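You operate a simulated robot arm through the tools that you are given. There is no shell and no other tool.

The job below is to be done with a simulated robot arm. You get a single attempt, and the scene is never put back.

Task
The big black battery has tripped. Reset it and get it charging again.
Fine: blue charger's socket off, round plug into its holder, reset, plug back in, socket on.

It is judged by the outcome, as a careful person would: the job done as asked, and still so three seconds after it is handed in. It fails if anything else is knocked over, pushed out of place, dropped, spilled or broken.

Robot
A 6-joint arm with a two-finger gripper, fixed in place. Base frame: the origin is at the foot of the arm, x ahead of it, y to its left, z up; the work surface is at about z = 80. Lengths are in cm, angles in rad, forces in N, time in s.
Its first joint turns from -2.897 to 2.897 rad. Payload 3.43 kg.
The tool frame sits at the grasp point between the pads (the TCP): z along the fingers, y along the line on which they close. The tips reach 2 cm beyond it. Largest opening 19 cm; the body of the gripper starts 24.8 cm behind the TCP.
Orientation is that of the tool frame in the base frame, as a unit quaternion [w, x, y, z]. With the fingers straight down and closing along the base's y, the tool's x points along the base's -x, its y along +y and its z along -z.

Tools
- The arm moves only by the tool move_arm. Its arguments are lists of equal length, an entry for each row: "slide": the shift along the tool's x, y, z in cm, a list of three; "angular": the turn, a rotation vector about the tool's x, y, z in rad, a list of three; "hand": the opening in per cent of the stroke, from 0 (shut) to 100 (fully open). In form: {"slide": [[x, y, z], ...], "angular": [[ax, ay, az], ...], "hand": [hand, ...]}. A call has 1 to 20 rows; each row is the pose to reach, as a shift and turn from the pose commanded when the call began, along the tool's axes at that moment. Each row takes 0.2 s and may step no farther than 5 cm and 0.15 rad from the row before; otherwise, or with a gripper value out of range, the whole call is refused. A pose out of reach is approached as far as the arm can. The call stops where the force on the tool passes 90 N (or 10 N more than at its start, if that is more) or the arm is blocked; 0.2 s more then pass. The fingers move at their own pace (about 15.3 cm/s each) and stop on an object; they squeeze with about 37 N. The grip force told is the motor's: it shows also when the fingers shut on nothing. Time passes only in rows, and 0.2 s behind the last, so rows that repeat a pose let the fingers close. It gives the time, the measured TCP pose, the force on the tool (base axes), the opening and the grip force at its end, in the units of the frame above (readings bear some noise), with the torque about the TCP (base axes, N m) and any sound that the robot's microphone picked up.
- Cameras (640 x 400 px; columns grow to the right, rows downward): "scene" is fixed at [21.73, 49.65, 151.18]; the picture's right is [-0.71, -0.70, 0.00], its down [-0.35, 0.35, -0.87] and it looks along [0.61, -0.62, -0.50] (base axes); focal length 249 px, centre (320, 200). "wrist" rides on the gripper at [7, -0.8, -28.8] in the tool frame; the picture's right is [0.12, 0.99, 0.00], its down [-0.96, 0.12, -0.25] and it looks along [-0.24, 0.03, 0.97] (tool axes); focal length 261 px, centre (320, 200). There is no depth. A picture from a camera that has moved, and an enlarged one, comes with that camera's place and axes in the base frame and with its lens. The place of the scene camera against the robot may be out by one fixed shift of up to 1.2 cm in any direction.
- capture(camera): a new picture of that camera. The clock stands still meanwhile.
- move_column(by): slides the trunk up (or, below 0, down) by that many cm; the arm rides with it, the base frame stays. It gives what a move gives, with no picture.
- inspect(camera, box): a new picture of the part [left, top, right, bottom] of that camera's present view, enlarged. The clock stands still meanwhile.
- finish_job(): hands the job in; it is judged then, once.

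Nothing tells you positions but the pictures and the camera data. Unless the task says otherwise, let go and move clear before handing in.

The tools are called after "Request:" as name(argument=value, ...) on one line, values as JSON. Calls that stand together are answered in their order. move_arm: Moves the arm, as the interface text tells. Its arguments: {"type":"object","properties":{"slide":{"type":"array"},"angular":{"type":"array"},"hand":{"type":"array"}},"required":["slide","angular","hand"]} The other tools are called the same way: move_column (by) slides the trunk up or down; capture (camera) takes a picture; inspect (camera, box) takes an enlarged picture of a part of a camera's view; finish_job () hands the job in.

At the start:

```text
time: 0.0
tcp_pos: [67.16, -30.56, 127.89]
ee_rot: [0.0, 0.0, 1.0, -0.001]
ft_force: [0.6, 0.0, 0.5]
wrist_torque: [0.0, 0.04, 0.0]
finger_gap: 19.0
grasp_force: 0.0
trunk travel left (down, up): [-35.0, 9.0]
```

scene: 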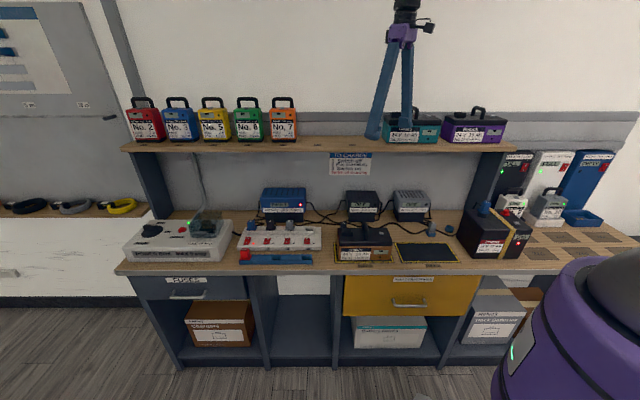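
wrist: 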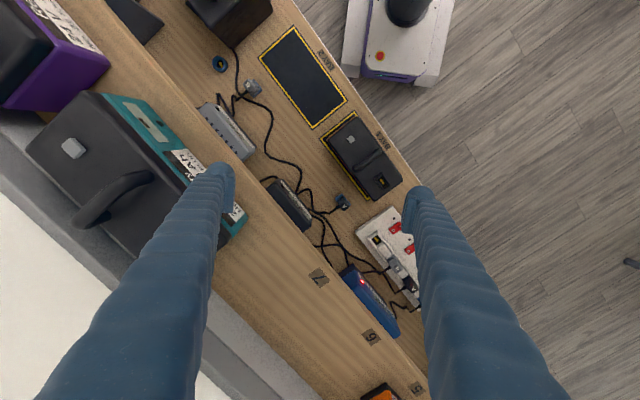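

I see a workbench with a power strip, chargers, a battery on a bay, and a large black battery with a red light at the right. I'll look closer before moving.

Request:
inspect(camera="scene", box=[220, 180, 380, 280])

Request:
inspect(camera="scene", box=[400, 170, 560, 270])

Request:
inspect(camera="scene", box=[310, 180, 470, 280])

Request:
inspect(camera="scene", box=[110, 180, 270, 280])

Request:
inspect(camera="wrist", box=[200, 0, 440, 150])

Request:
inspect(camera="wrist", box=[240, 150, 480, 300])

```text
4.00 times, centred on (300, 230) of scene
camera zoom: at [21.73, 49.65, 151.18], right [-0.71, -0.7, 0.0], down [-0.35, 0.35, -0.87], along [0.61, -0.62, -0.5], focal length 996 px, centre (400, 80)
```

zoom: 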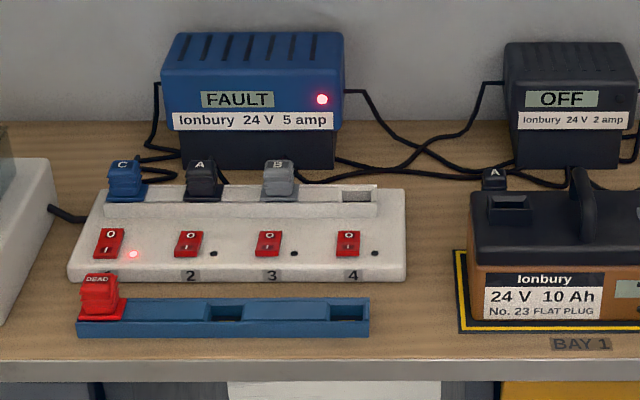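

```text
4.00 times, centred on (480, 220) of scene
camera zoom: at [21.73, 49.65, 151.18], right [-0.71, -0.7, 0.0], down [-0.35, 0.35, -0.87], along [0.61, -0.62, -0.5], focal length 996 px, centre (-320, 120)
```

zoom: 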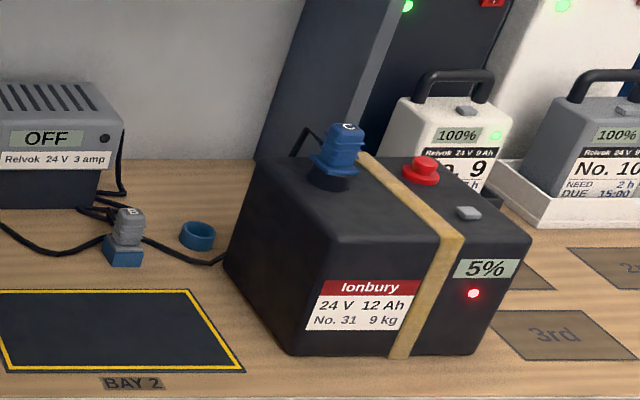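

```text
4.00 times, centred on (390, 230) of scene
camera zoom: at [21.73, 49.65, 151.18], right [-0.71, -0.7, 0.0], down [-0.35, 0.35, -0.87], along [0.61, -0.62, -0.5], focal length 996 px, centre (40, 80)
```

zoom: 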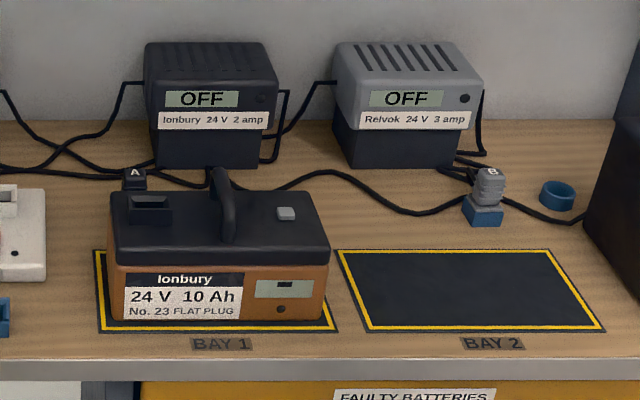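

```text
4.00 times, centred on (190, 230) of scene
camera zoom: at [21.73, 49.65, 151.18], right [-0.71, -0.7, 0.0], down [-0.35, 0.35, -0.87], along [0.61, -0.62, -0.5], focal length 996 px, centre (840, 80)
```

zoom: 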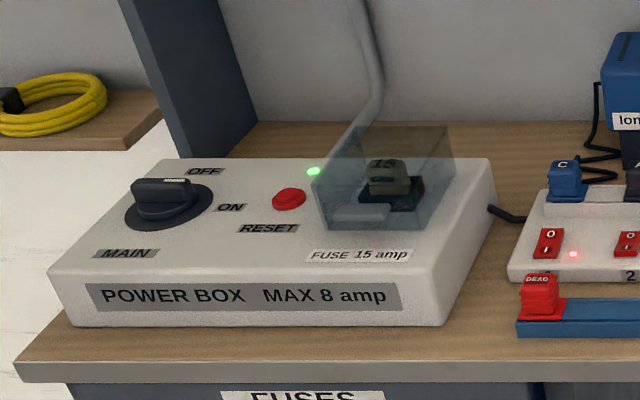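

```text
2.67 times, centred on (320, 75) of wrist
camera zoom: at [60.08, -31.44, 156.58], right [-0.12, 0.99, 0.0], down [0.96, 0.12, 0.25], along [0.24, 0.03, -0.97], focal length 695 px, centre (320, 533)
```

zoom: 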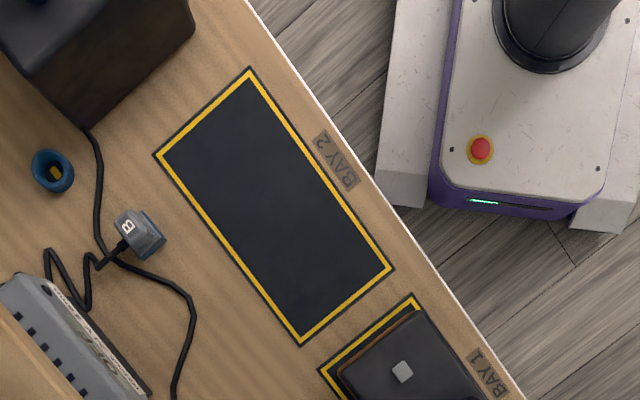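

```text
2.67 times, centred on (360, 225) of wrist
camera zoom: at [60.08, -31.44, 156.58], right [-0.12, 0.99, 0.0], down [0.96, 0.12, 0.25], along [0.24, 0.03, -0.97], focal length 695 px, centre (213, 133)
```

zoom: 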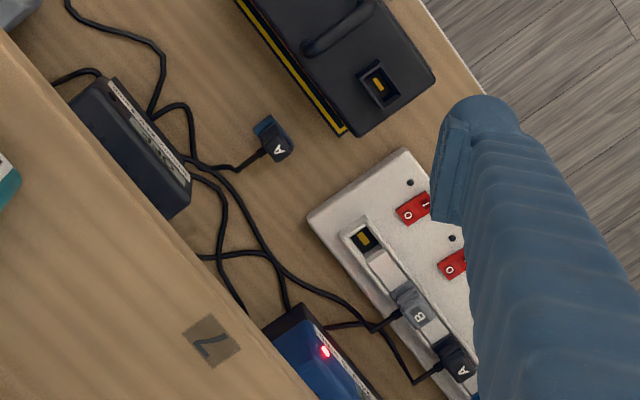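

The black battery (No. 31) shows a red light, has plug C on top and a red reset button; the empty blue ring is the round holder, and socket 1 of the strip (plug C) is on. I'll check the shelf and strip details before moving.

Request:
inspect(camera="scene", box=[340, 70, 580, 220])

Request:
inspect(camera="scene", box=[120, 80, 360, 230])

Request:
inspect(camera="wrist", box=[0, 0, 240, 150])

Request:
inspect(camera="scene", box=[230, 210, 330, 272])

```text
2.67 times, centred on (460, 145) of scene
camera zoom: at [21.73, 49.65, 151.18], right [-0.71, -0.7, 0.0], down [-0.35, 0.35, -0.87], along [0.61, -0.62, -0.5], focal length 664 px, centre (-53, 347)
```

zoom: 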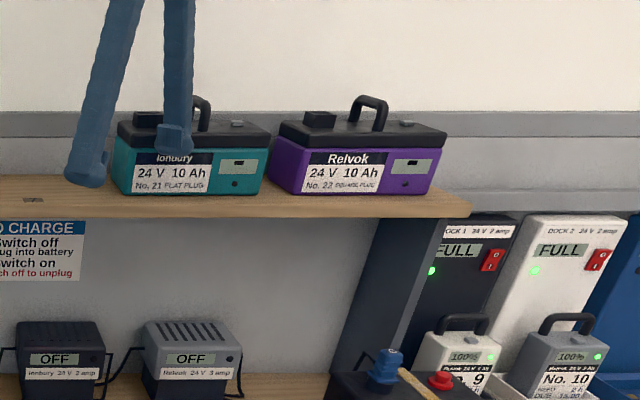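

```text
2.67 times, centred on (240, 155) of scene
camera zoom: at [21.73, 49.65, 151.18], right [-0.71, -0.7, 0.0], down [-0.35, 0.35, -0.87], along [0.61, -0.62, -0.5], focal length 664 px, centre (533, 320)
```

zoom: 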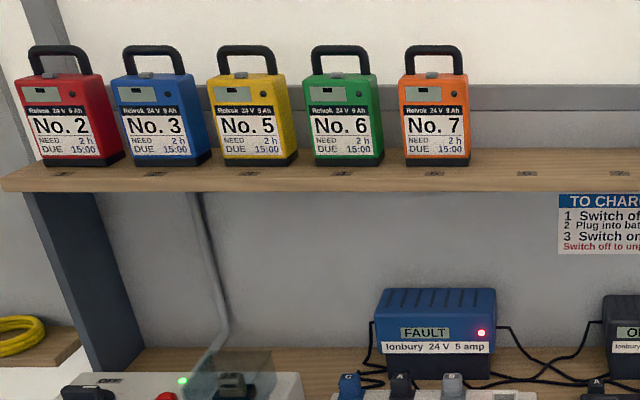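

```text
2.67 times, centred on (120, 75) of wrist
camera zoom: at [60.08, -31.44, 156.58], right [-0.12, 0.99, 0.0], down [0.96, 0.12, 0.25], along [0.24, 0.03, -0.97], focal length 695 px, centre (853, 533)
```

zoom: 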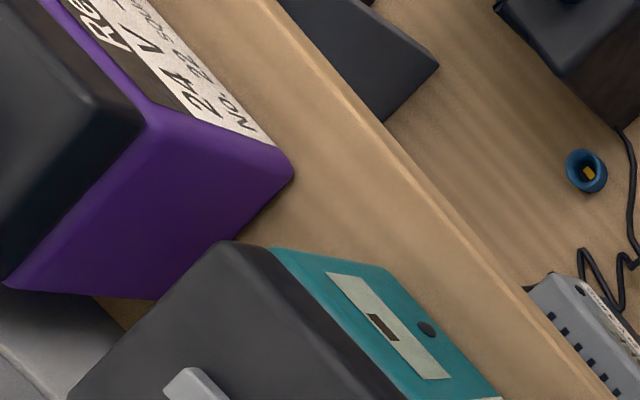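

```text
6.40 times, centred on (280, 241) of scene
camera zoom: at [21.73, 49.65, 151.18], right [-0.71, -0.7, 0.0], down [-0.35, 0.35, -0.87], along [0.61, -0.62, -0.5], focal length 1594 px, centre (576, -62)
```

zoom: 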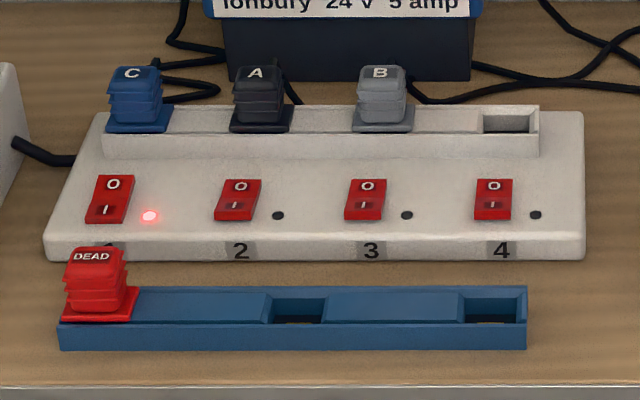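

The shelf front edge is above the back of the bench, at about 120 cm height, and the strip is at the far left of my reach. I'll fly the closed gripper over in front of the strip, turned to the bench direction, to get a close wrist view.

Request:
move_arm(slide=[[-1.8, 3.5, 0], [-3.6, 7, 0], [-5.4, 10.5, 0], [-7.2, 14, 0], [-9, 17.5, 0], [-10.8, 21, 0], [-12.6, 24.5, 0], [-14.4, 28, 0], [-16.2, 31.5, 0], [-18, 35, 0]], angular=[[0, 0, -0.0785], [0, 0, -0.157], [0, 0, -0.2355], [0, 0, -0.314], [0, 0, -0.3925], [0, 0, -0.471], [0, 0, -0.5495], [0, 0, -0.628], [0, 0, -0.7065], [0, 0, -0.785]], hand=[80, 60, 40, 20, 0, 0, 0, 0, 0, 0])

Request:
capture(camera="wrist")

Request:
capture(camera="scene")

```text
time: 2.2
tcp_pos: [84.96, 4.42, 127.75]
ee_rot: [-0.001, -0.383, 0.924, 0.0]
ft_force: [0.2, -0.1, -0.5]
wrist_torque: [-0.08, 0.11, 0.01]
finger_gap: 0.02
grasp_force: 34.1
trunk travel left (down, up): [-35.0, 9.0]
```

```text
taken
camera wrist: at [80.75, -1.11, 156.6], right [-0.79, 0.62, 0.0], down [0.6, 0.76, 0.25], along [0.15, 0.19, -0.97], focal length 261 px, centre (320, 200)
```

wrist: 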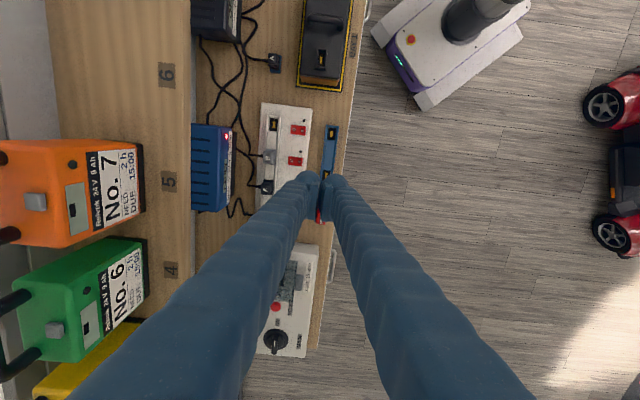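

```text
taken
```

scene: 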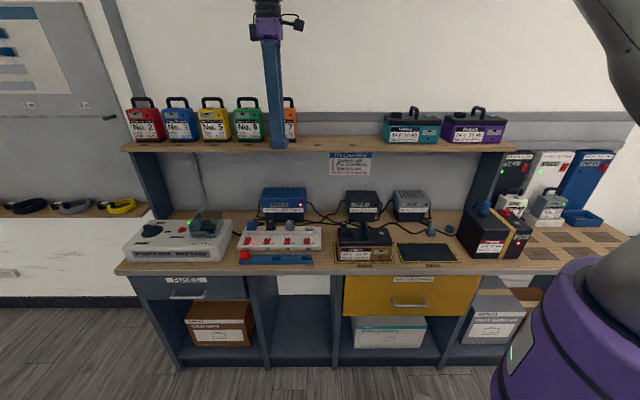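

The strip is under the closed fingers. I'll zoom in on the wrist view to measure the switches.

Request:
inspect(camera="wrist", box=[240, 90, 368, 170])

Request:
inspect(camera="wrist", box=[240, 150, 368, 230])

```text
5.00 times, centred on (304, 130) of wrist
camera zoom: at [80.75, -1.11, 156.6], right [-0.79, 0.62, 0.0], down [0.6, 0.76, 0.25], along [0.15, 0.19, -0.97], focal length 1303 px, centre (400, 550)
```

zoom: 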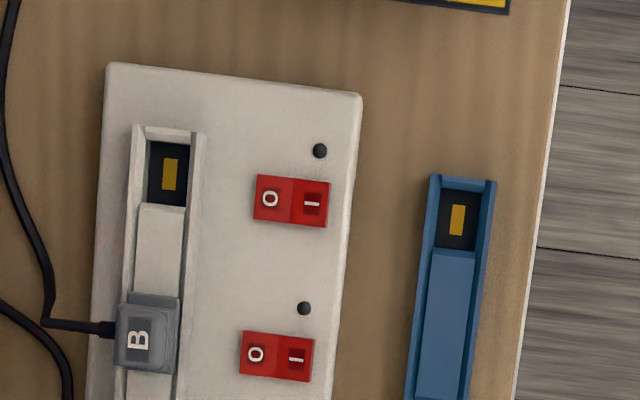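

```text
5.00 times, centred on (304, 190) of wrist
camera zoom: at [80.75, -1.11, 156.6], right [-0.79, 0.62, 0.0], down [0.6, 0.76, 0.25], along [0.15, 0.19, -0.97], focal length 1303 px, centre (400, 250)
```

zoom: 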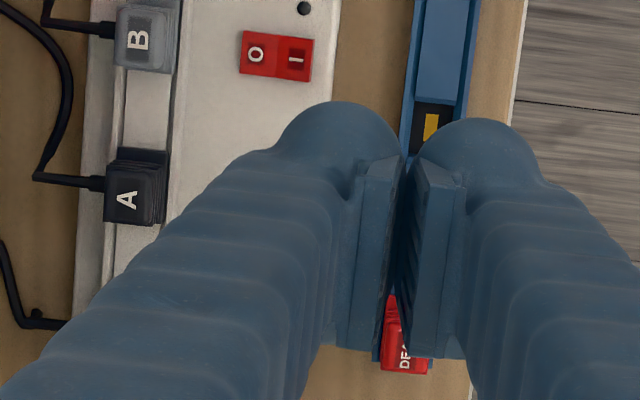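

Switch centres line up along the bench and switch 1 should be near (102, 12, 83). I'll check the finger shape before pressing.

Request:
inspect(camera="scene", box=[240, 80, 320, 160])

Request:
inspect(camera="scene", box=[220, 0, 340, 80])

```text
5.00 times, centred on (280, 120) of scene
camera zoom: at [21.73, 49.65, 151.18], right [-0.71, -0.7, 0.0], down [-0.35, 0.35, -0.87], along [0.61, -0.62, -0.5], focal length 1246 px, centre (520, 600)
```

zoom: 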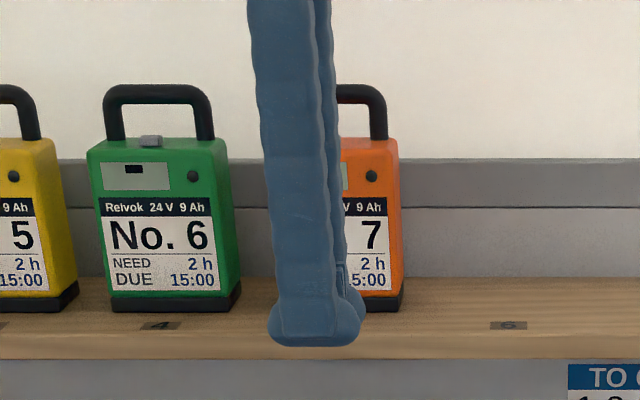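

```text
5.00 times, centred on (280, 40) of scene
camera zoom: at [21.73, 49.65, 151.18], right [-0.71, -0.7, 0.0], down [-0.35, 0.35, -0.87], along [0.61, -0.62, -0.5], focal length 1246 px, centre (520, 1000)
```

zoom: 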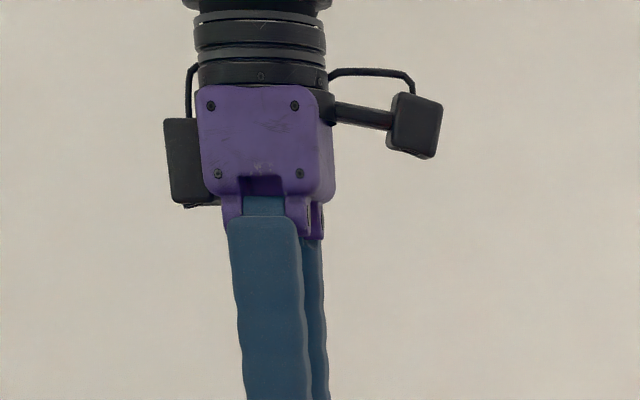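

The finger tips are 4.2 x 1.6 cm each, so closed fingers can press the rocker's O end if leaned outward. I'll move to a tilted hover above switch 1.

Request:
move_arm(slide=[[-2.28, -1.03, 3.47], [-4.57, -2.06, 6.94], [-6.85, -3.09, 10.41], [-9.13, -4.12, 13.88], [-11.41, -5.15, 17.34], [-13.7, -6.18, 20.81], [-15.98, -7.21, 24.28], [-18.26, -8.24, 27.75]], angular=[[0.019, -0.0625, 0], [0.038, -0.125, 0], [0.056, -0.1875, 0], [0.075, -0.25, 0], [0.094, -0.3125, 0], [0.1125, -0.375, 0], [0.131, -0.4375, 0], [0.15, -0.5, 0]], hand=[0, 0, 0, 0, 0, 0, 0, 0])

Request:
capture(camera="wrist")

Request:
capture(camera="scene")

```text
time: 4.0
tcp_pos: [103.7, 11.49, 100.13]
ee_rot: [0.257, -0.37, 0.893, 0.026]
ft_force: [0.2, -0.3, 0.8]
wrist_torque: [0.05, 0.07, 0.05]
finger_gap: 0.01
grasp_force: 34.8
trunk travel left (down, up): [-35.0, 9.0]
```

```text
taken
camera wrist: at [87.57, -0.57, 121.79], right [-0.74, 0.64, -0.2], down [0.39, 0.65, 0.66], along [0.55, 0.41, -0.73], focal length 261 px, centre (320, 200)
```

wrist: 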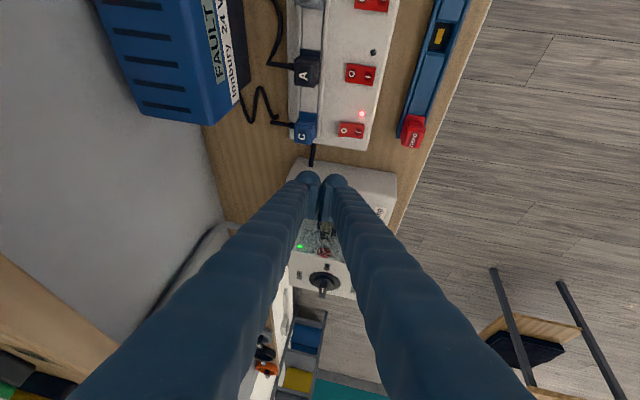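

```text
taken
```

scene: 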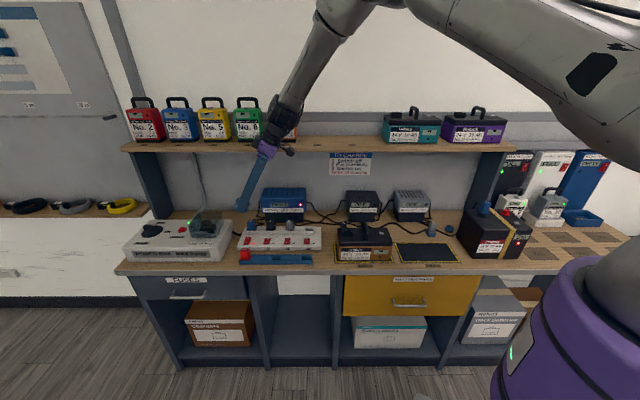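

The hover was reached with full tilt and switch 1 is now visible. I'll zoom in to measure it.

Request:
inspect(camera="wrist", box=[280, 80, 440, 180])

Request:
inspect(camera="scene", box=[220, 190, 320, 270])

```text
4.00 times, centred on (360, 130) of wrist
camera zoom: at [87.57, -0.57, 121.79], right [-0.74, 0.64, -0.2], down [0.39, 0.65, 0.66], along [0.55, 0.41, -0.73], focal length 1043 px, centre (160, 480)
```

zoom: 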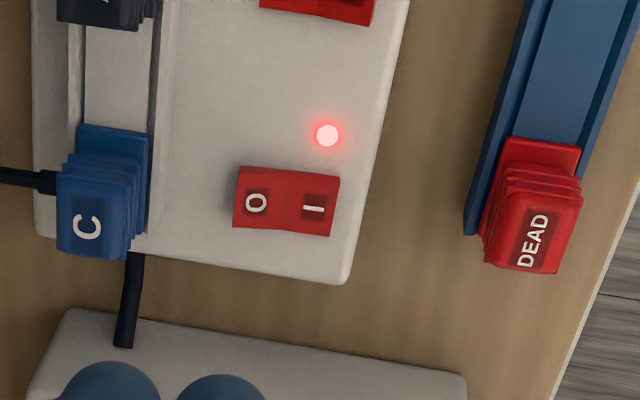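

```text
5.00 times, centred on (270, 230) of scene
camera zoom: at [21.73, 49.65, 151.18], right [-0.71, -0.7, 0.0], down [-0.35, 0.35, -0.87], along [0.61, -0.62, -0.5], focal length 1246 px, centre (570, 50)
```

zoom: 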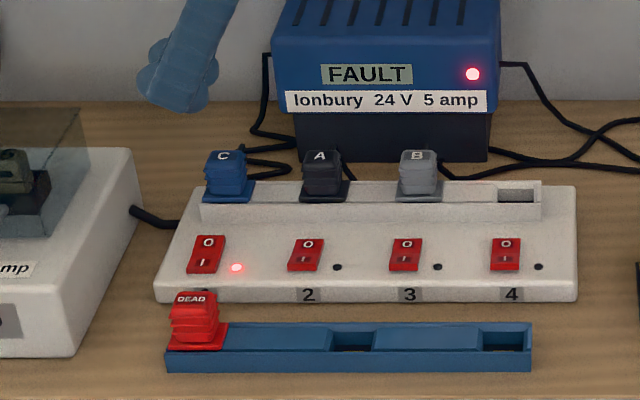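

Switch 1's O half is centred near (103.3, 11.5), with plug C about 4 cm behind it. I'll come down to just above it.

Request:
move_arm(slide=[[1.7, 0.65, 3.43], [3.37, 1.3, 6.87], [5.05, 1.957, 10.3], [5.05, 1.957, 10.3]], angular=[[0, 0, 0], [0, 0, 0], [0, 0, 0], [0, 0, 0]], hand=[0, 0, 0, 0])

Request:
inspect(camera="wrist", box=[240, 90, 400, 190])

Request:
inspect(camera="scene", box=[220, 190, 320, 270])

```text
time: 5.0
tcp_pos: [103.95, 12.23, 88.58]
ee_rot: [0.256, -0.37, 0.893, 0.025]
ft_force: [0.1, -0.7, 0.1]
wrist_torque: [-0.04, 0.04, -0.01]
finger_gap: 0.01
grasp_force: 34.7
trunk travel left (down, up): [-35.0, 9.0]
```

```text
4.00 times, centred on (320, 140) of wrist
camera zoom: at [87.56, 0.14, 110.3], right [-0.74, 0.64, -0.2], down [0.39, 0.65, 0.66], along [0.55, 0.41, -0.73], focal length 1043 px, centre (320, 440)
```

zoom: 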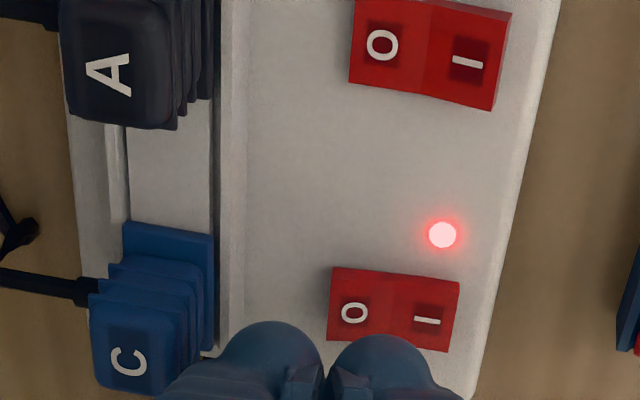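

```text
5.00 times, centred on (270, 230) of scene
camera zoom: at [21.73, 49.65, 151.18], right [-0.71, -0.7, 0.0], down [-0.35, 0.35, -0.87], along [0.61, -0.62, -0.5], focal length 1246 px, centre (570, 50)
```

zoom: 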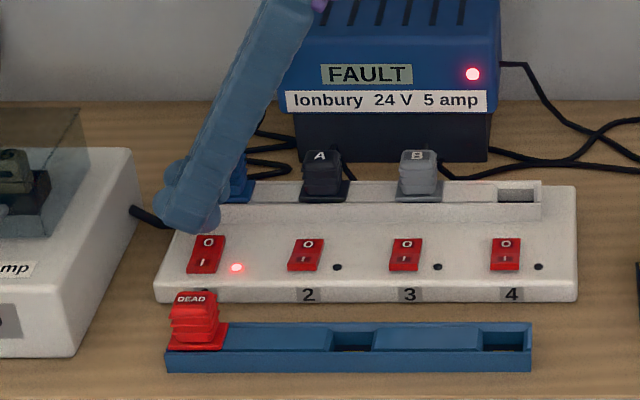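

The fingertip seam is aimed at the O end. I'll lower in small steps and listen for the click.

Request:
move_arm(slide=[[0.36, -0.04, 0.67], [0.728, -0.078, 1.345], [0.92, -0.02, 1.69], [1.11, 0.04, 2.04]], angular=[[0, 0, 0], [0, 0, 0], [0, 0, 0], [0, 0, 0]], hand=[0, 0, 0, 0])

Request:
inspect(camera="wrist", box=[240, 90, 400, 190])

Request:
inspect(camera="scene", box=[220, 190, 320, 270])

```text
time: 6.0
tcp_pos: [104.15, 11.8, 86.05]
ee_rot: [0.256, -0.37, 0.893, 0.026]
ft_force: [0.4, 0.0, 0.2]
wrist_torque: [-0.01, 0.01, 0.02]
finger_gap: 0.0
grasp_force: 33.5
trunk travel left (down, up): [-35.0, 9.0]
```

```text
4.00 times, centred on (320, 140) of wrist
camera zoom: at [87.9, -0.17, 107.82], right [-0.74, 0.64, -0.2], down [0.39, 0.65, 0.66], along [0.55, 0.41, -0.73], focal length 1043 px, centre (320, 440)
```

zoom: 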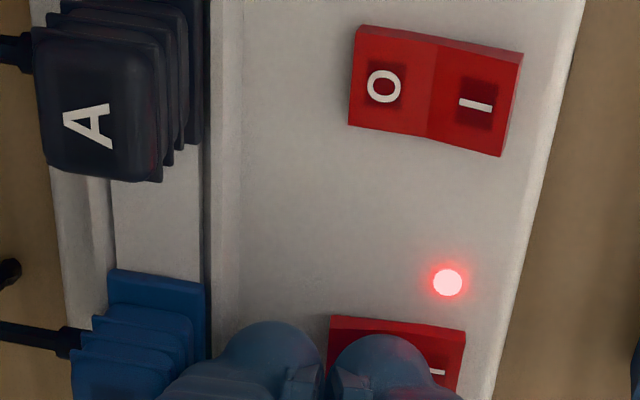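

```text
5.00 times, centred on (270, 230) of scene
camera zoom: at [21.73, 49.65, 151.18], right [-0.71, -0.7, 0.0], down [-0.35, 0.35, -0.87], along [0.61, -0.62, -0.5], focal length 1246 px, centre (570, 50)
```

zoom: 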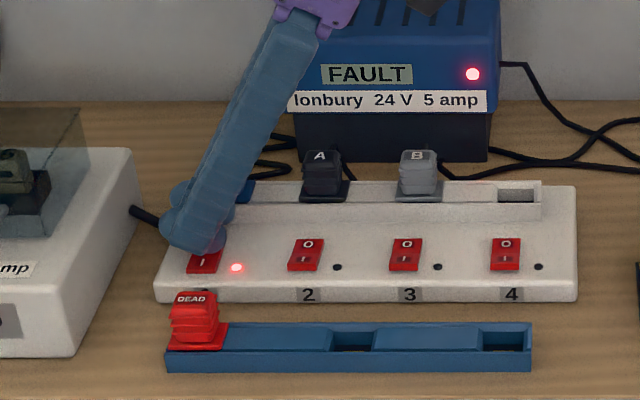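

No contact yet; I'll continue down in small steps.

Request:
move_arm(slide=[[0.19, 0.06, 0.35], [0.19, 0.06, 0.35]], angular=[[0, 0, 0], [0, 0, 0]], hand=[0, 0])

```text
time: 6.6
tcp_pos: [104.25, 11.92, 85.74]
ee_rot: [0.257, -0.37, 0.892, 0.026]
ft_force: [0.3, -0.2, 2.1]
wrist_torque: [-0.01, 0.0, 0.04]
finger_gap: 0.02
grasp_force: 34.0
trunk travel left (down, up): [-35.0, 9.0]
```

Request:
move_arm(slide=[[0.14, 0.04, 0.26], [0.14, 0.04, 0.26]], angular=[[0, 0, 0], [0, 0, 0]], hand=[0, 0])

Request:
inspect(camera="scene", box=[220, 190, 320, 270])

```text
time: 7.2
tcp_pos: [104.26, 11.82, 85.62]
ee_rot: [0.257, -0.369, 0.893, 0.026]
ft_force: [-3.7, 0.6, 21.0]
wrist_torque: [0.11, 0.36, 0.05]
finger_gap: 0.0
grasp_force: 33.9
trunk travel left (down, up): [-35.0, 9.0]
```

```text
5.00 times, centred on (270, 230) of scene
camera zoom: at [21.73, 49.65, 151.18], right [-0.71, -0.7, 0.0], down [-0.35, 0.35, -0.87], along [0.61, -0.62, -0.5], focal length 1246 px, centre (570, 50)
```

zoom: 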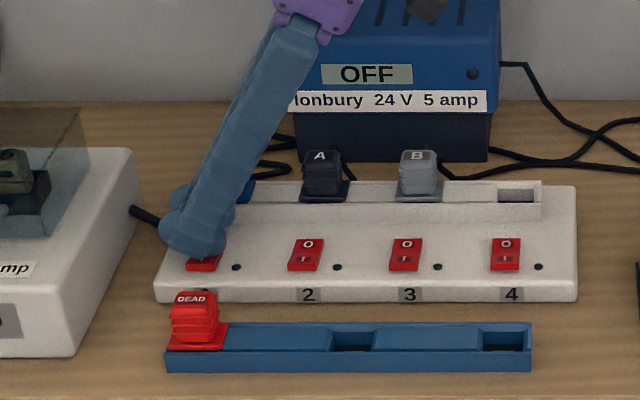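

The blue charger now reads OFF. I'll retract along the tool axis and straighten the gripper.

Request:
move_arm(slide=[[0, 0, -4], [0, 0, -8], [0, 0, -12.2], [0, 0, -16.4], [0, 0, -20.6], [0, 0, -24.8], [0, 0, -29], [0, 0, -33.2], [0, 0, -37.4], [0, 0, -41.6]], angular=[[0, 0, 0], [0, 0, 0], [-0.019, 0.0625, 0], [-0.038, 0.125, 0], [-0.056, 0.1875, 0], [-0.075, 0.25, 0], [-0.094, 0.3125, 0], [-0.1125, 0.375, 0], [-0.131, 0.4375, 0], [-0.15, 0.5, 0]], hand=[0, 0, 0, 0, 0, 0, 0, 0, 0, 0])

Request:
inspect(camera="scene", box=[220, 190, 320, 270])

```text
time: 9.4
tcp_pos: [86.05, 2.26, 121.64]
ee_rot: [0.0, -0.382, 0.924, 0.0]
ft_force: [0.6, 0.9, -0.4]
wrist_torque: [-0.01, -0.03, -0.04]
finger_gap: 0.01
grasp_force: 34.4
trunk travel left (down, up): [-35.0, 9.0]
```

```text
5.00 times, centred on (270, 230) of scene
camera zoom: at [21.73, 49.65, 151.18], right [-0.71, -0.7, 0.0], down [-0.35, 0.35, -0.87], along [0.61, -0.62, -0.5], focal length 1246 px, centre (570, 50)
```

zoom: 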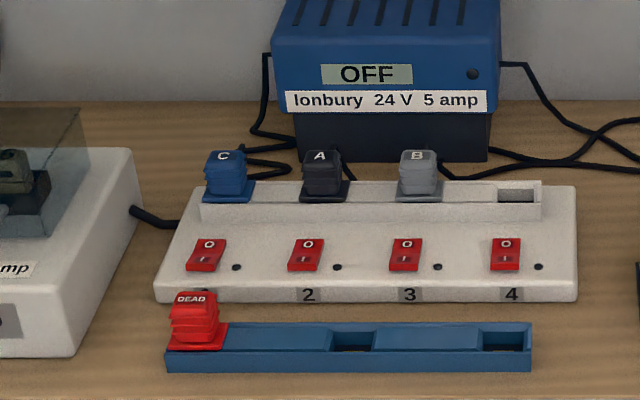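

Switch 1 is clearly off. Next I move along the bench to the black battery, turning the gripper so the camera is on the front side.

Request:
move_arm(slide=[[4.63, -0.1, -0.2], [9.27, -0.2, -0.4], [13.9, -0.3, -0.6], [18.5, -0.4, -0.8], [23.2, -0.5, -1], [27.8, -0.6, -1.2], [32.4, -0.7, -1.4], [37.1, -0.8, -1.6], [41.7, -0.9, -1.8], [46.3, -1, -2], [51, -1.1, -2.2], [55.6, -1.2, -2.4], [60.2, -1.3, -2.6], [64.9, -1.4, -2.8], [69.5, -1.6, -3]], angular=[[0, 0, 0.105], [0, 0, 0.209], [0, 0, 0.314], [0, 0, 0.419], [0, 0, 0.524], [0, 0, 0.628], [0, 0, 0.733], [0, 0, 0.838], [0, 0, 0.942], [0, 0, 1.047], [0, 0, 1.152], [0, 0, 1.257], [0, 0, 1.361], [0, 0, 1.466], [0, 0, 1.571]], hand=[0, 0, 0, 10, 20, 30, 40, 50, 50, 50, 50, 50, 50, 50, 50])

Request:
capture(camera="wrist")

Request:
capture(camera="scene")

```text
time: 12.6
tcp_pos: [37.73, -48.31, 124.68]
ee_rot: [0.0, 0.383, 0.924, -0.001]
ft_force: [-0.8, 0.2, -0.3]
wrist_torque: [0.05, -0.05, 0.04]
finger_gap: 9.51
grasp_force: 0.0
trunk travel left (down, up): [-35.0, 9.0]
```

```text
taken
camera wrist: at [32.03, -43.99, 153.36], right [0.62, 0.79, 0.0], down [0.76, -0.6, 0.25], along [0.19, -0.15, -0.97], focal length 261 px, centre (320, 200)
```

wrist: 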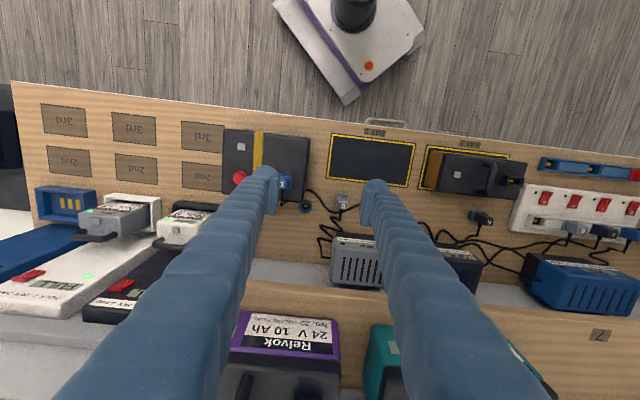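

```text
taken
```

scene: 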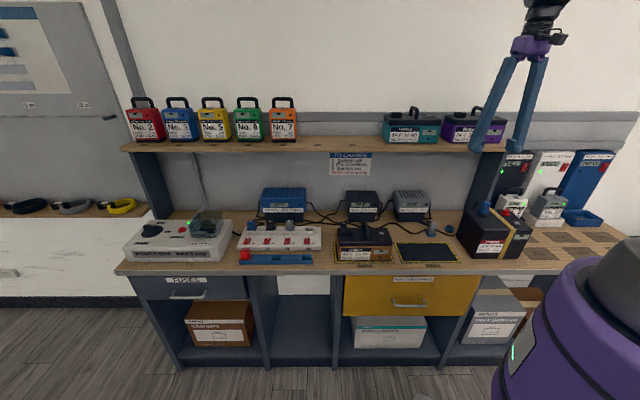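

I can see the battery, plug C next to a finger, and the ring holder. I'll zoom in.

Request:
inspect(camera="wrist", box=[210, 120, 370, 220])

Request:
inspect(camera="scene", box=[410, 190, 540, 270])

```text
4.00 times, centred on (290, 170) of wrist
camera zoom: at [32.03, -43.99, 153.36], right [0.62, 0.79, 0.0], down [0.76, -0.6, 0.25], along [0.19, -0.15, -0.97], focal length 1043 px, centre (440, 320)
```

zoom: 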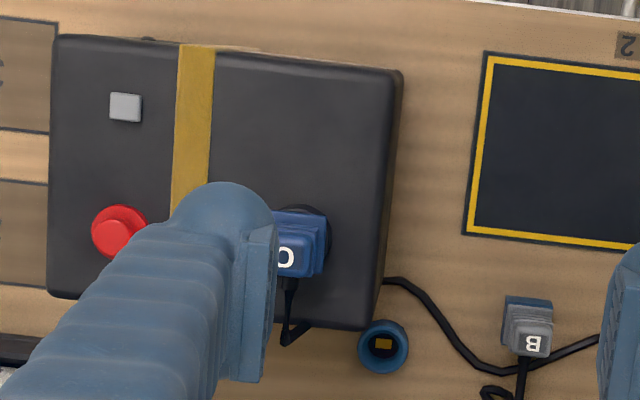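

```text
4.92 times, centred on (475, 230) of scene
camera zoom: at [21.73, 49.65, 151.18], right [-0.71, -0.7, 0.0], down [-0.35, 0.35, -0.87], along [0.61, -0.62, -0.5], focal length 1226 px, centre (-443, 52)
```

zoom: 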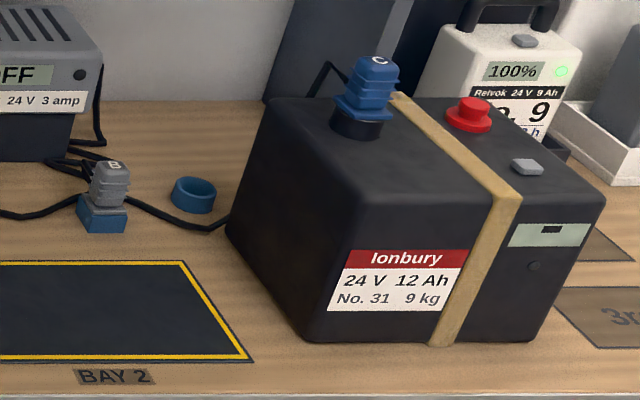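

Plug C sits at about (34.8, -56.1), top z≈101.5; the ring holder at about (44.9, -59.4), close to the shelf overhang, so I'll keep a slight forward lean of the gripper. Next, hover above plug C.

Request:
move_arm(slide=[[-0.86, -1.9, 3.17], [-1.72, -3.79, 6.34], [-2.58, -5.69, 9.51], [-3.44, -7.58, 12.68], [-3.44, -7.58, 12.68]], angular=[[0, -0.0425, 0], [0, -0.085, 0], [0, -0.1275, 0], [0, -0.17, 0], [0, -0.17, 0]], hand=[48, 46, 44, 42, 42])

Request:
capture(camera="wrist")

Request:
inspect(camera="wrist", box=[240, 120, 400, 220])

Request:
inspect(camera="scene", box=[410, 150, 540, 230])

```text
time: 13.8
tcp_pos: [34.75, -55.81, 111.65]
ee_rot: [0.079, 0.382, 0.92, -0.032]
ft_force: [-0.5, -0.5, -0.1]
wrist_torque: [0.01, 0.0, 0.03]
finger_gap: 7.98
grasp_force: 0.0
trunk travel left (down, up): [-35.0, 9.0]
```

```text
taken
camera wrist: at [25.86, -47.98, 138.89], right [0.62, 0.78, -0.02], down [0.72, -0.56, 0.41], along [0.31, -0.27, -0.91], focal length 261 px, centre (320, 200)
```

wrist: 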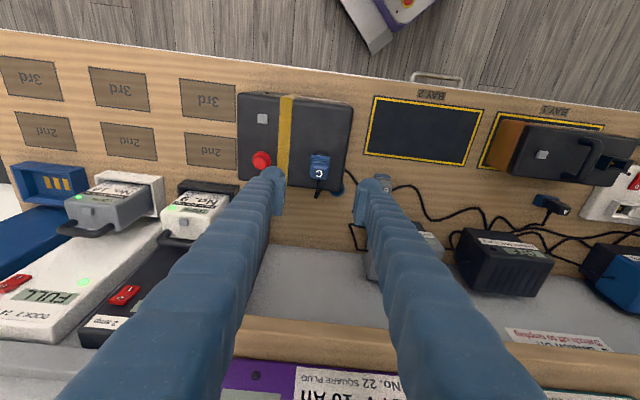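

```text
4.00 times, centred on (320, 170) of wrist
camera zoom: at [25.86, -47.98, 138.89], right [0.62, 0.78, -0.02], down [0.72, -0.56, 0.41], along [0.31, -0.27, -0.91], focal length 1043 px, centre (320, 320)
```

zoom: 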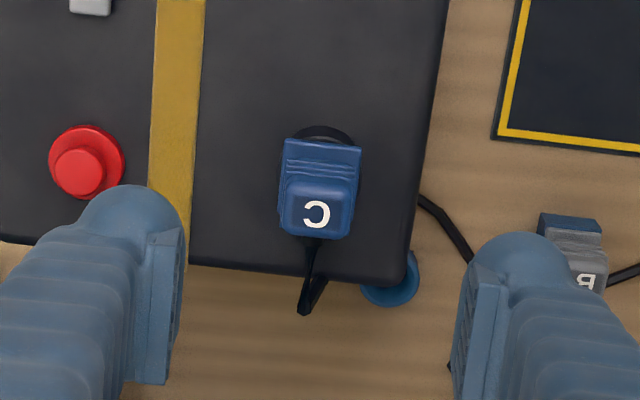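

```text
4.92 times, centred on (475, 190) of scene
camera zoom: at [21.73, 49.65, 151.18], right [-0.71, -0.7, 0.0], down [-0.35, 0.35, -0.87], along [0.61, -0.62, -0.5], focal length 1226 px, centre (-443, 249)
```

zoom: 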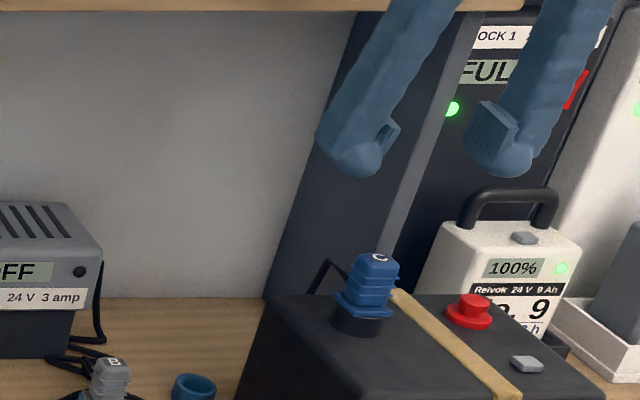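

Plug C is centred between the fingers within a few millimetres. I'll descend around it with the fingers open.

Request:
move_arm(slide=[[0.41, -0.14, 3.1], [0.82, -0.28, 6.2], [1.23, -0.28, 9.3], [1.64, -0.28, 12.35], [1.64, -0.28, 12.35]], angular=[[0, 0, 0], [0, 0, 0], [0, 0, 0], [0, 0, 0], [0, 0, 0]], hand=[38, 35, 35, 35, 35])

Request:
inspect(camera="wrist", box=[240, 120, 400, 220])

Request:
inspect(camera="scene", box=[430, 180, 530, 242])

```text
time: 15.0
tcp_pos: [35.06, -56.52, 99.53]
ee_rot: [0.078, 0.381, 0.921, -0.033]
ft_force: [0.7, -0.1, 0.5]
wrist_torque: [0.01, -0.06, -0.04]
finger_gap: 6.63
grasp_force: 0.1
trunk travel left (down, up): [-35.0, 9.0]
```

```text
4.00 times, centred on (320, 170) of wrist
camera zoom: at [26.02, -48.95, 126.67], right [0.62, 0.79, -0.02], down [0.72, -0.56, 0.41], along [0.31, -0.27, -0.91], focal length 1043 px, centre (320, 320)
```

zoom: 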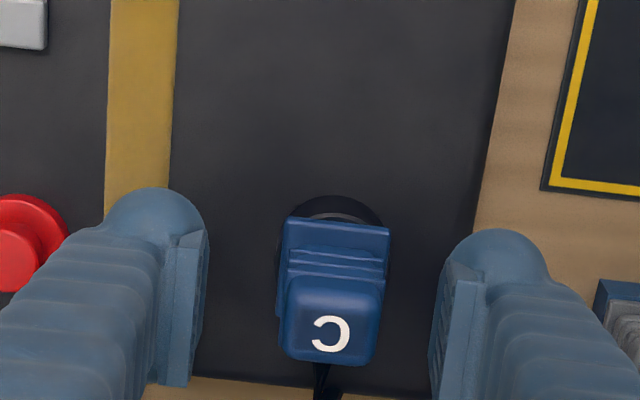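

```text
6.40 times, centred on (480, 211) of scene
camera zoom: at [21.73, 49.65, 151.18], right [-0.71, -0.7, 0.0], down [-0.35, 0.35, -0.87], along [0.61, -0.62, -0.5], focal length 1594 px, centre (-704, 130)
```

zoom: 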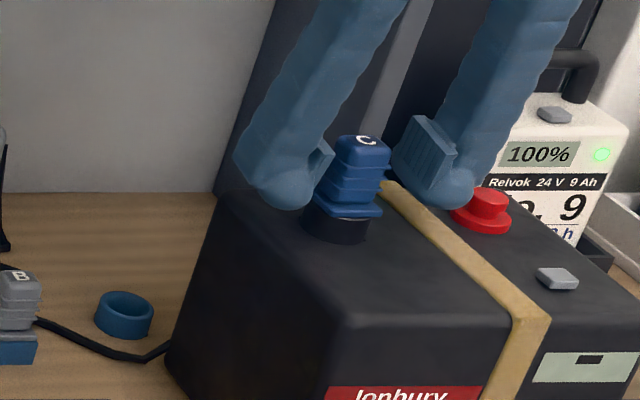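

The fingers straddle the plug; a 3 mm centring correction, then I close on it.

Request:
move_arm(slide=[[0.15, 0.28, -0.2], [0.15, 0.28, -0.2], [0.15, 0.28, -0.2], [0.15, 0.28, -0.2], [0.15, 0.28, -0.2]], angular=[[0, 0, 0], [0, 0, 0], [0, 0, 0], [0, 0, 0], [0, 0, 0]], hand=[30, 22, 15, 0, 0])

Request:
inspect(camera="wrist", box=[240, 120, 400, 220])

Request:
inspect(camera="scene", box=[430, 180, 530, 242])

```text
time: 16.2
tcp_pos: [35.11, -56.28, 99.63]
ee_rot: [0.078, 0.381, 0.921, -0.033]
ft_force: [-0.9, 0.0, -0.5]
wrist_torque: [-0.01, 0.04, 0.03]
finger_gap: 2.45
grasp_force: 37.0
trunk travel left (down, up): [-35.0, 9.0]
```

```text
4.00 times, centred on (320, 170) of wrist
camera zoom: at [26.13, -48.54, 126.84], right [0.62, 0.78, -0.02], down [0.72, -0.56, 0.41], along [0.31, -0.27, -0.91], focal length 1043 px, centre (320, 320)
```

zoom: 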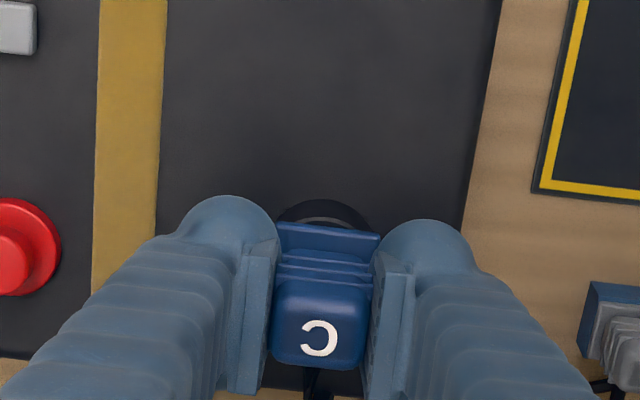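

```text
6.40 times, centred on (480, 211) of scene
camera zoom: at [21.73, 49.65, 151.18], right [-0.71, -0.7, 0.0], down [-0.35, 0.35, -0.87], along [0.61, -0.62, -0.5], focal length 1594 px, centre (-704, 130)
```

zoom: 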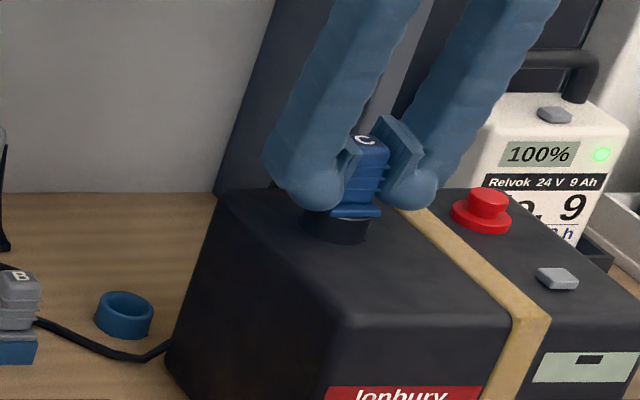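

I have the plug (gap 2.45 cm). Pulling straight up.

Request:
move_arm(slide=[[-0.085, 0, -0.49], [-0.17, 0, -0.986], [-0.255, 0, -1.48], [-0.34, 0, -1.97], [-0.51, 0, -2.96], [-0.68, 0, -3.94]], angular=[[0, 0, 0], [0, 0, 0], [0, 0, 0], [0, 0, 0], [0, 0, 0], [0, 0, 0]], hand=[0, 0, 0, 0, 0, 0])

Request:
inspect(camera="scene", box=[430, 180, 530, 242])

Request:
inspect(camera="wrist", box=[240, 120, 400, 220])

```text
time: 17.6
tcp_pos: [35.21, -56.14, 103.45]
ee_rot: [0.078, 0.381, 0.921, -0.032]
ft_force: [0.5, -0.6, -0.7]
wrist_torque: [-0.04, 0.02, -0.01]
finger_gap: 2.46
grasp_force: 36.8
trunk travel left (down, up): [-35.0, 9.0]
```

```text
6.40 times, centred on (480, 211) of scene
camera zoom: at [21.73, 49.65, 151.18], right [-0.71, -0.7, 0.0], down [-0.35, 0.35, -0.87], along [0.61, -0.62, -0.5], focal length 1594 px, centre (-704, 130)
```

zoom: 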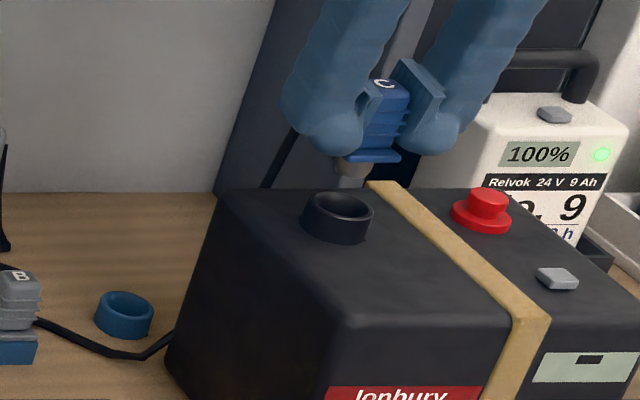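

```text
4.00 times, centred on (320, 170) of wrist
camera zoom: at [26.22, -48.51, 130.72], right [0.62, 0.78, -0.02], down [0.72, -0.56, 0.41], along [0.31, -0.27, -0.91], focal length 1043 px, centre (320, 320)
```

zoom: 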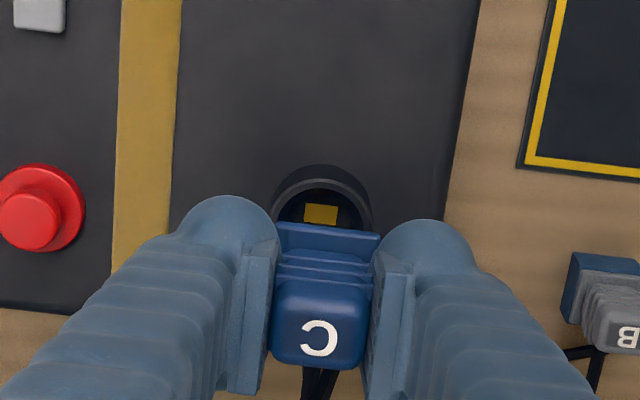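

The plug is out of the battery cleanly. Now I carry it above the ring holder.

Request:
move_arm(slide=[[-2.36, 1.24, 0.4], [-4.72, 2.49, 0.81], [-7.08, 3.73, 1.21], [-9.44, 4.98, 1.62], [-9.44, 4.98, 1.62]], angular=[[0, 0, 0], [0, 0, 0], [0, 0, 0], [0, 0, 0], [0, 0, 0]], hand=[0, 0, 0, 0, 0])

Request:
inspect(camera="wrist", box=[240, 120, 400, 220])

Request:
capture(camera="scene")

Request:
capture(camera="wrist")

```text
time: 18.8
tcp_pos: [45.32, -59.6, 103.3]
ee_rot: [0.078, 0.382, 0.92, -0.032]
ft_force: [-0.2, -0.3, -0.8]
wrist_torque: [0.01, -0.02, 0.0]
finger_gap: 2.43
grasp_force: 36.7
trunk travel left (down, up): [-35.0, 9.0]
```

```text
4.00 times, centred on (320, 170) of wrist
camera zoom: at [36.36, -51.99, 130.64], right [0.62, 0.78, -0.02], down [0.72, -0.56, 0.41], along [0.31, -0.27, -0.91], focal length 1043 px, centre (320, 320)
```

zoom: 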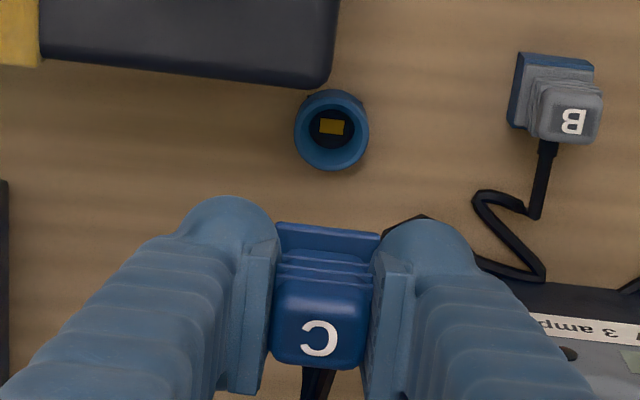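

```text
taken
```

scene: 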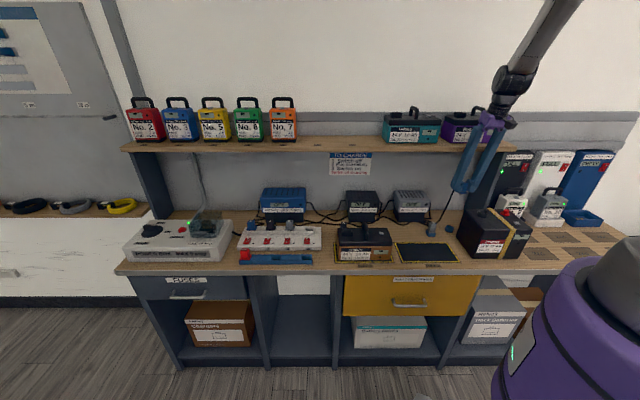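

```text
taken
camera wrist: at [36.36, -51.99, 130.64], right [0.62, 0.78, -0.02], down [0.72, -0.56, 0.41], along [0.31, -0.27, -0.91], focal length 261 px, centre (320, 200)
```

wrist: 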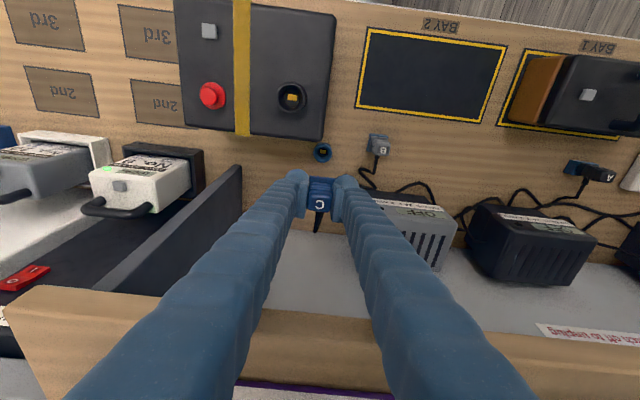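

The plug hangs above the ring. Before descending, I check the clearance to the shelf edge.

Request:
inspect(camera="wrist", box=[200, 240, 440, 400])

Request:
inspect(camera="scene", box=[420, 60, 560, 220])

```text
2.50 times, centred on (320, 320) of wrist
camera zoom: at [36.36, -51.99, 130.64], right [0.62, 0.78, -0.02], down [0.72, -0.56, 0.41], along [0.31, -0.27, -0.91], focal length 652 px, centre (320, -100)
```

zoom: 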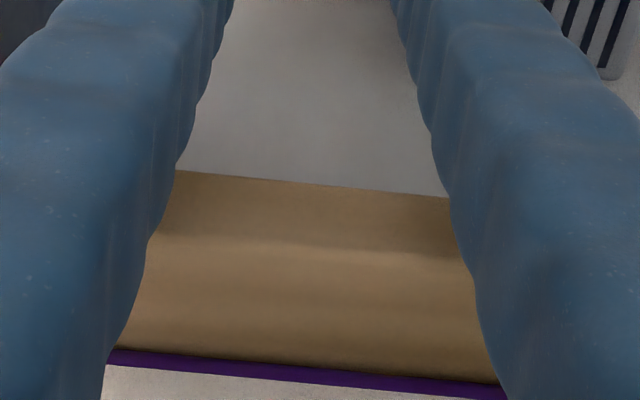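

```text
2.50 times, centred on (490, 140) of scene
camera zoom: at [21.73, 49.65, 151.18], right [-0.71, -0.7, 0.0], down [-0.35, 0.35, -0.87], along [0.61, -0.62, -0.5], focal length 623 px, centre (-105, 350)
```

zoom: 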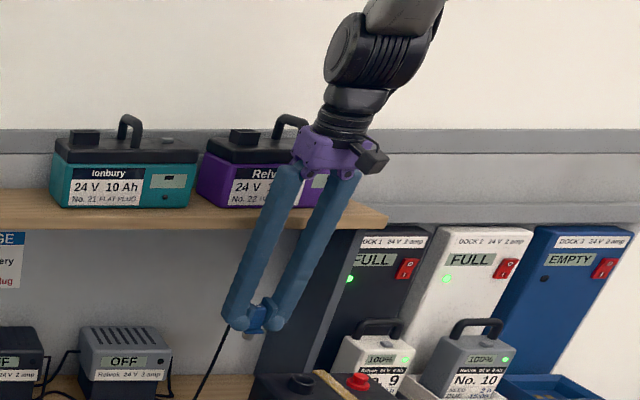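

Shelf front is at depth ~75.7, leaving about 1 cm of clearance. I'll descend in stages while correcting the alignment with the ring.

Request:
move_arm(slide=[[0.0, 0.07, 2.6], [0.3, 0.15, 5.0], [0.7, 0.22, 7.2], [1.11, 0.22, 9.45], [1.11, 0.22, 9.45]], angular=[[0, 0, 0], [0, 0, 0], [0, 0, 0], [0, 0, 0], [0, 0, 0]], hand=[0, 0, 0, 0, 0])

Request:
inspect(camera="wrist", box=[240, 120, 400, 220])

Request:
inspect(camera="scene", box=[420, 80, 540, 260])

```text
time: 20.0
tcp_pos: [46.07, -59.56, 94.03]
ee_rot: [0.078, 0.381, 0.921, -0.032]
ft_force: [0.4, -0.3, -1.4]
wrist_torque: [0.02, -0.02, -0.01]
finger_gap: 2.47
grasp_force: 37.1
trunk travel left (down, up): [-35.0, 9.0]
```

```text
4.00 times, centred on (320, 170) of wrist
camera zoom: at [36.97, -51.94, 121.28], right [0.62, 0.79, -0.02], down [0.72, -0.56, 0.41], along [0.31, -0.27, -0.91], focal length 1043 px, centre (320, 320)
```

zoom: 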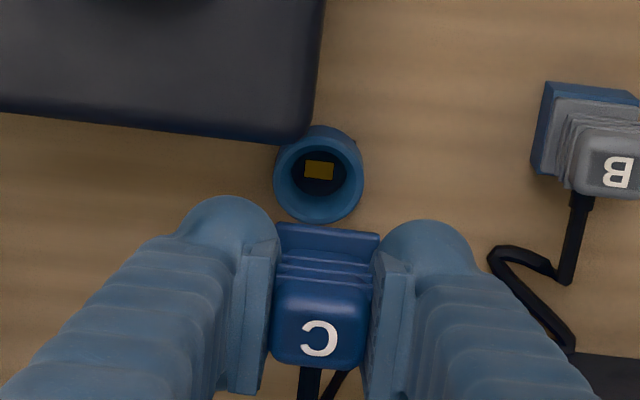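

```text
2.22 times, centred on (480, 170) of scene
camera zoom: at [21.73, 49.65, 151.18], right [-0.71, -0.7, 0.0], down [-0.35, 0.35, -0.87], along [0.61, -0.62, -0.5], focal length 554 px, centre (-36, 267)
```

zoom: 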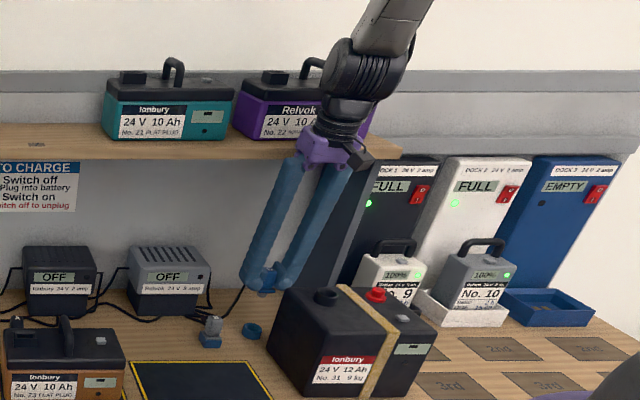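

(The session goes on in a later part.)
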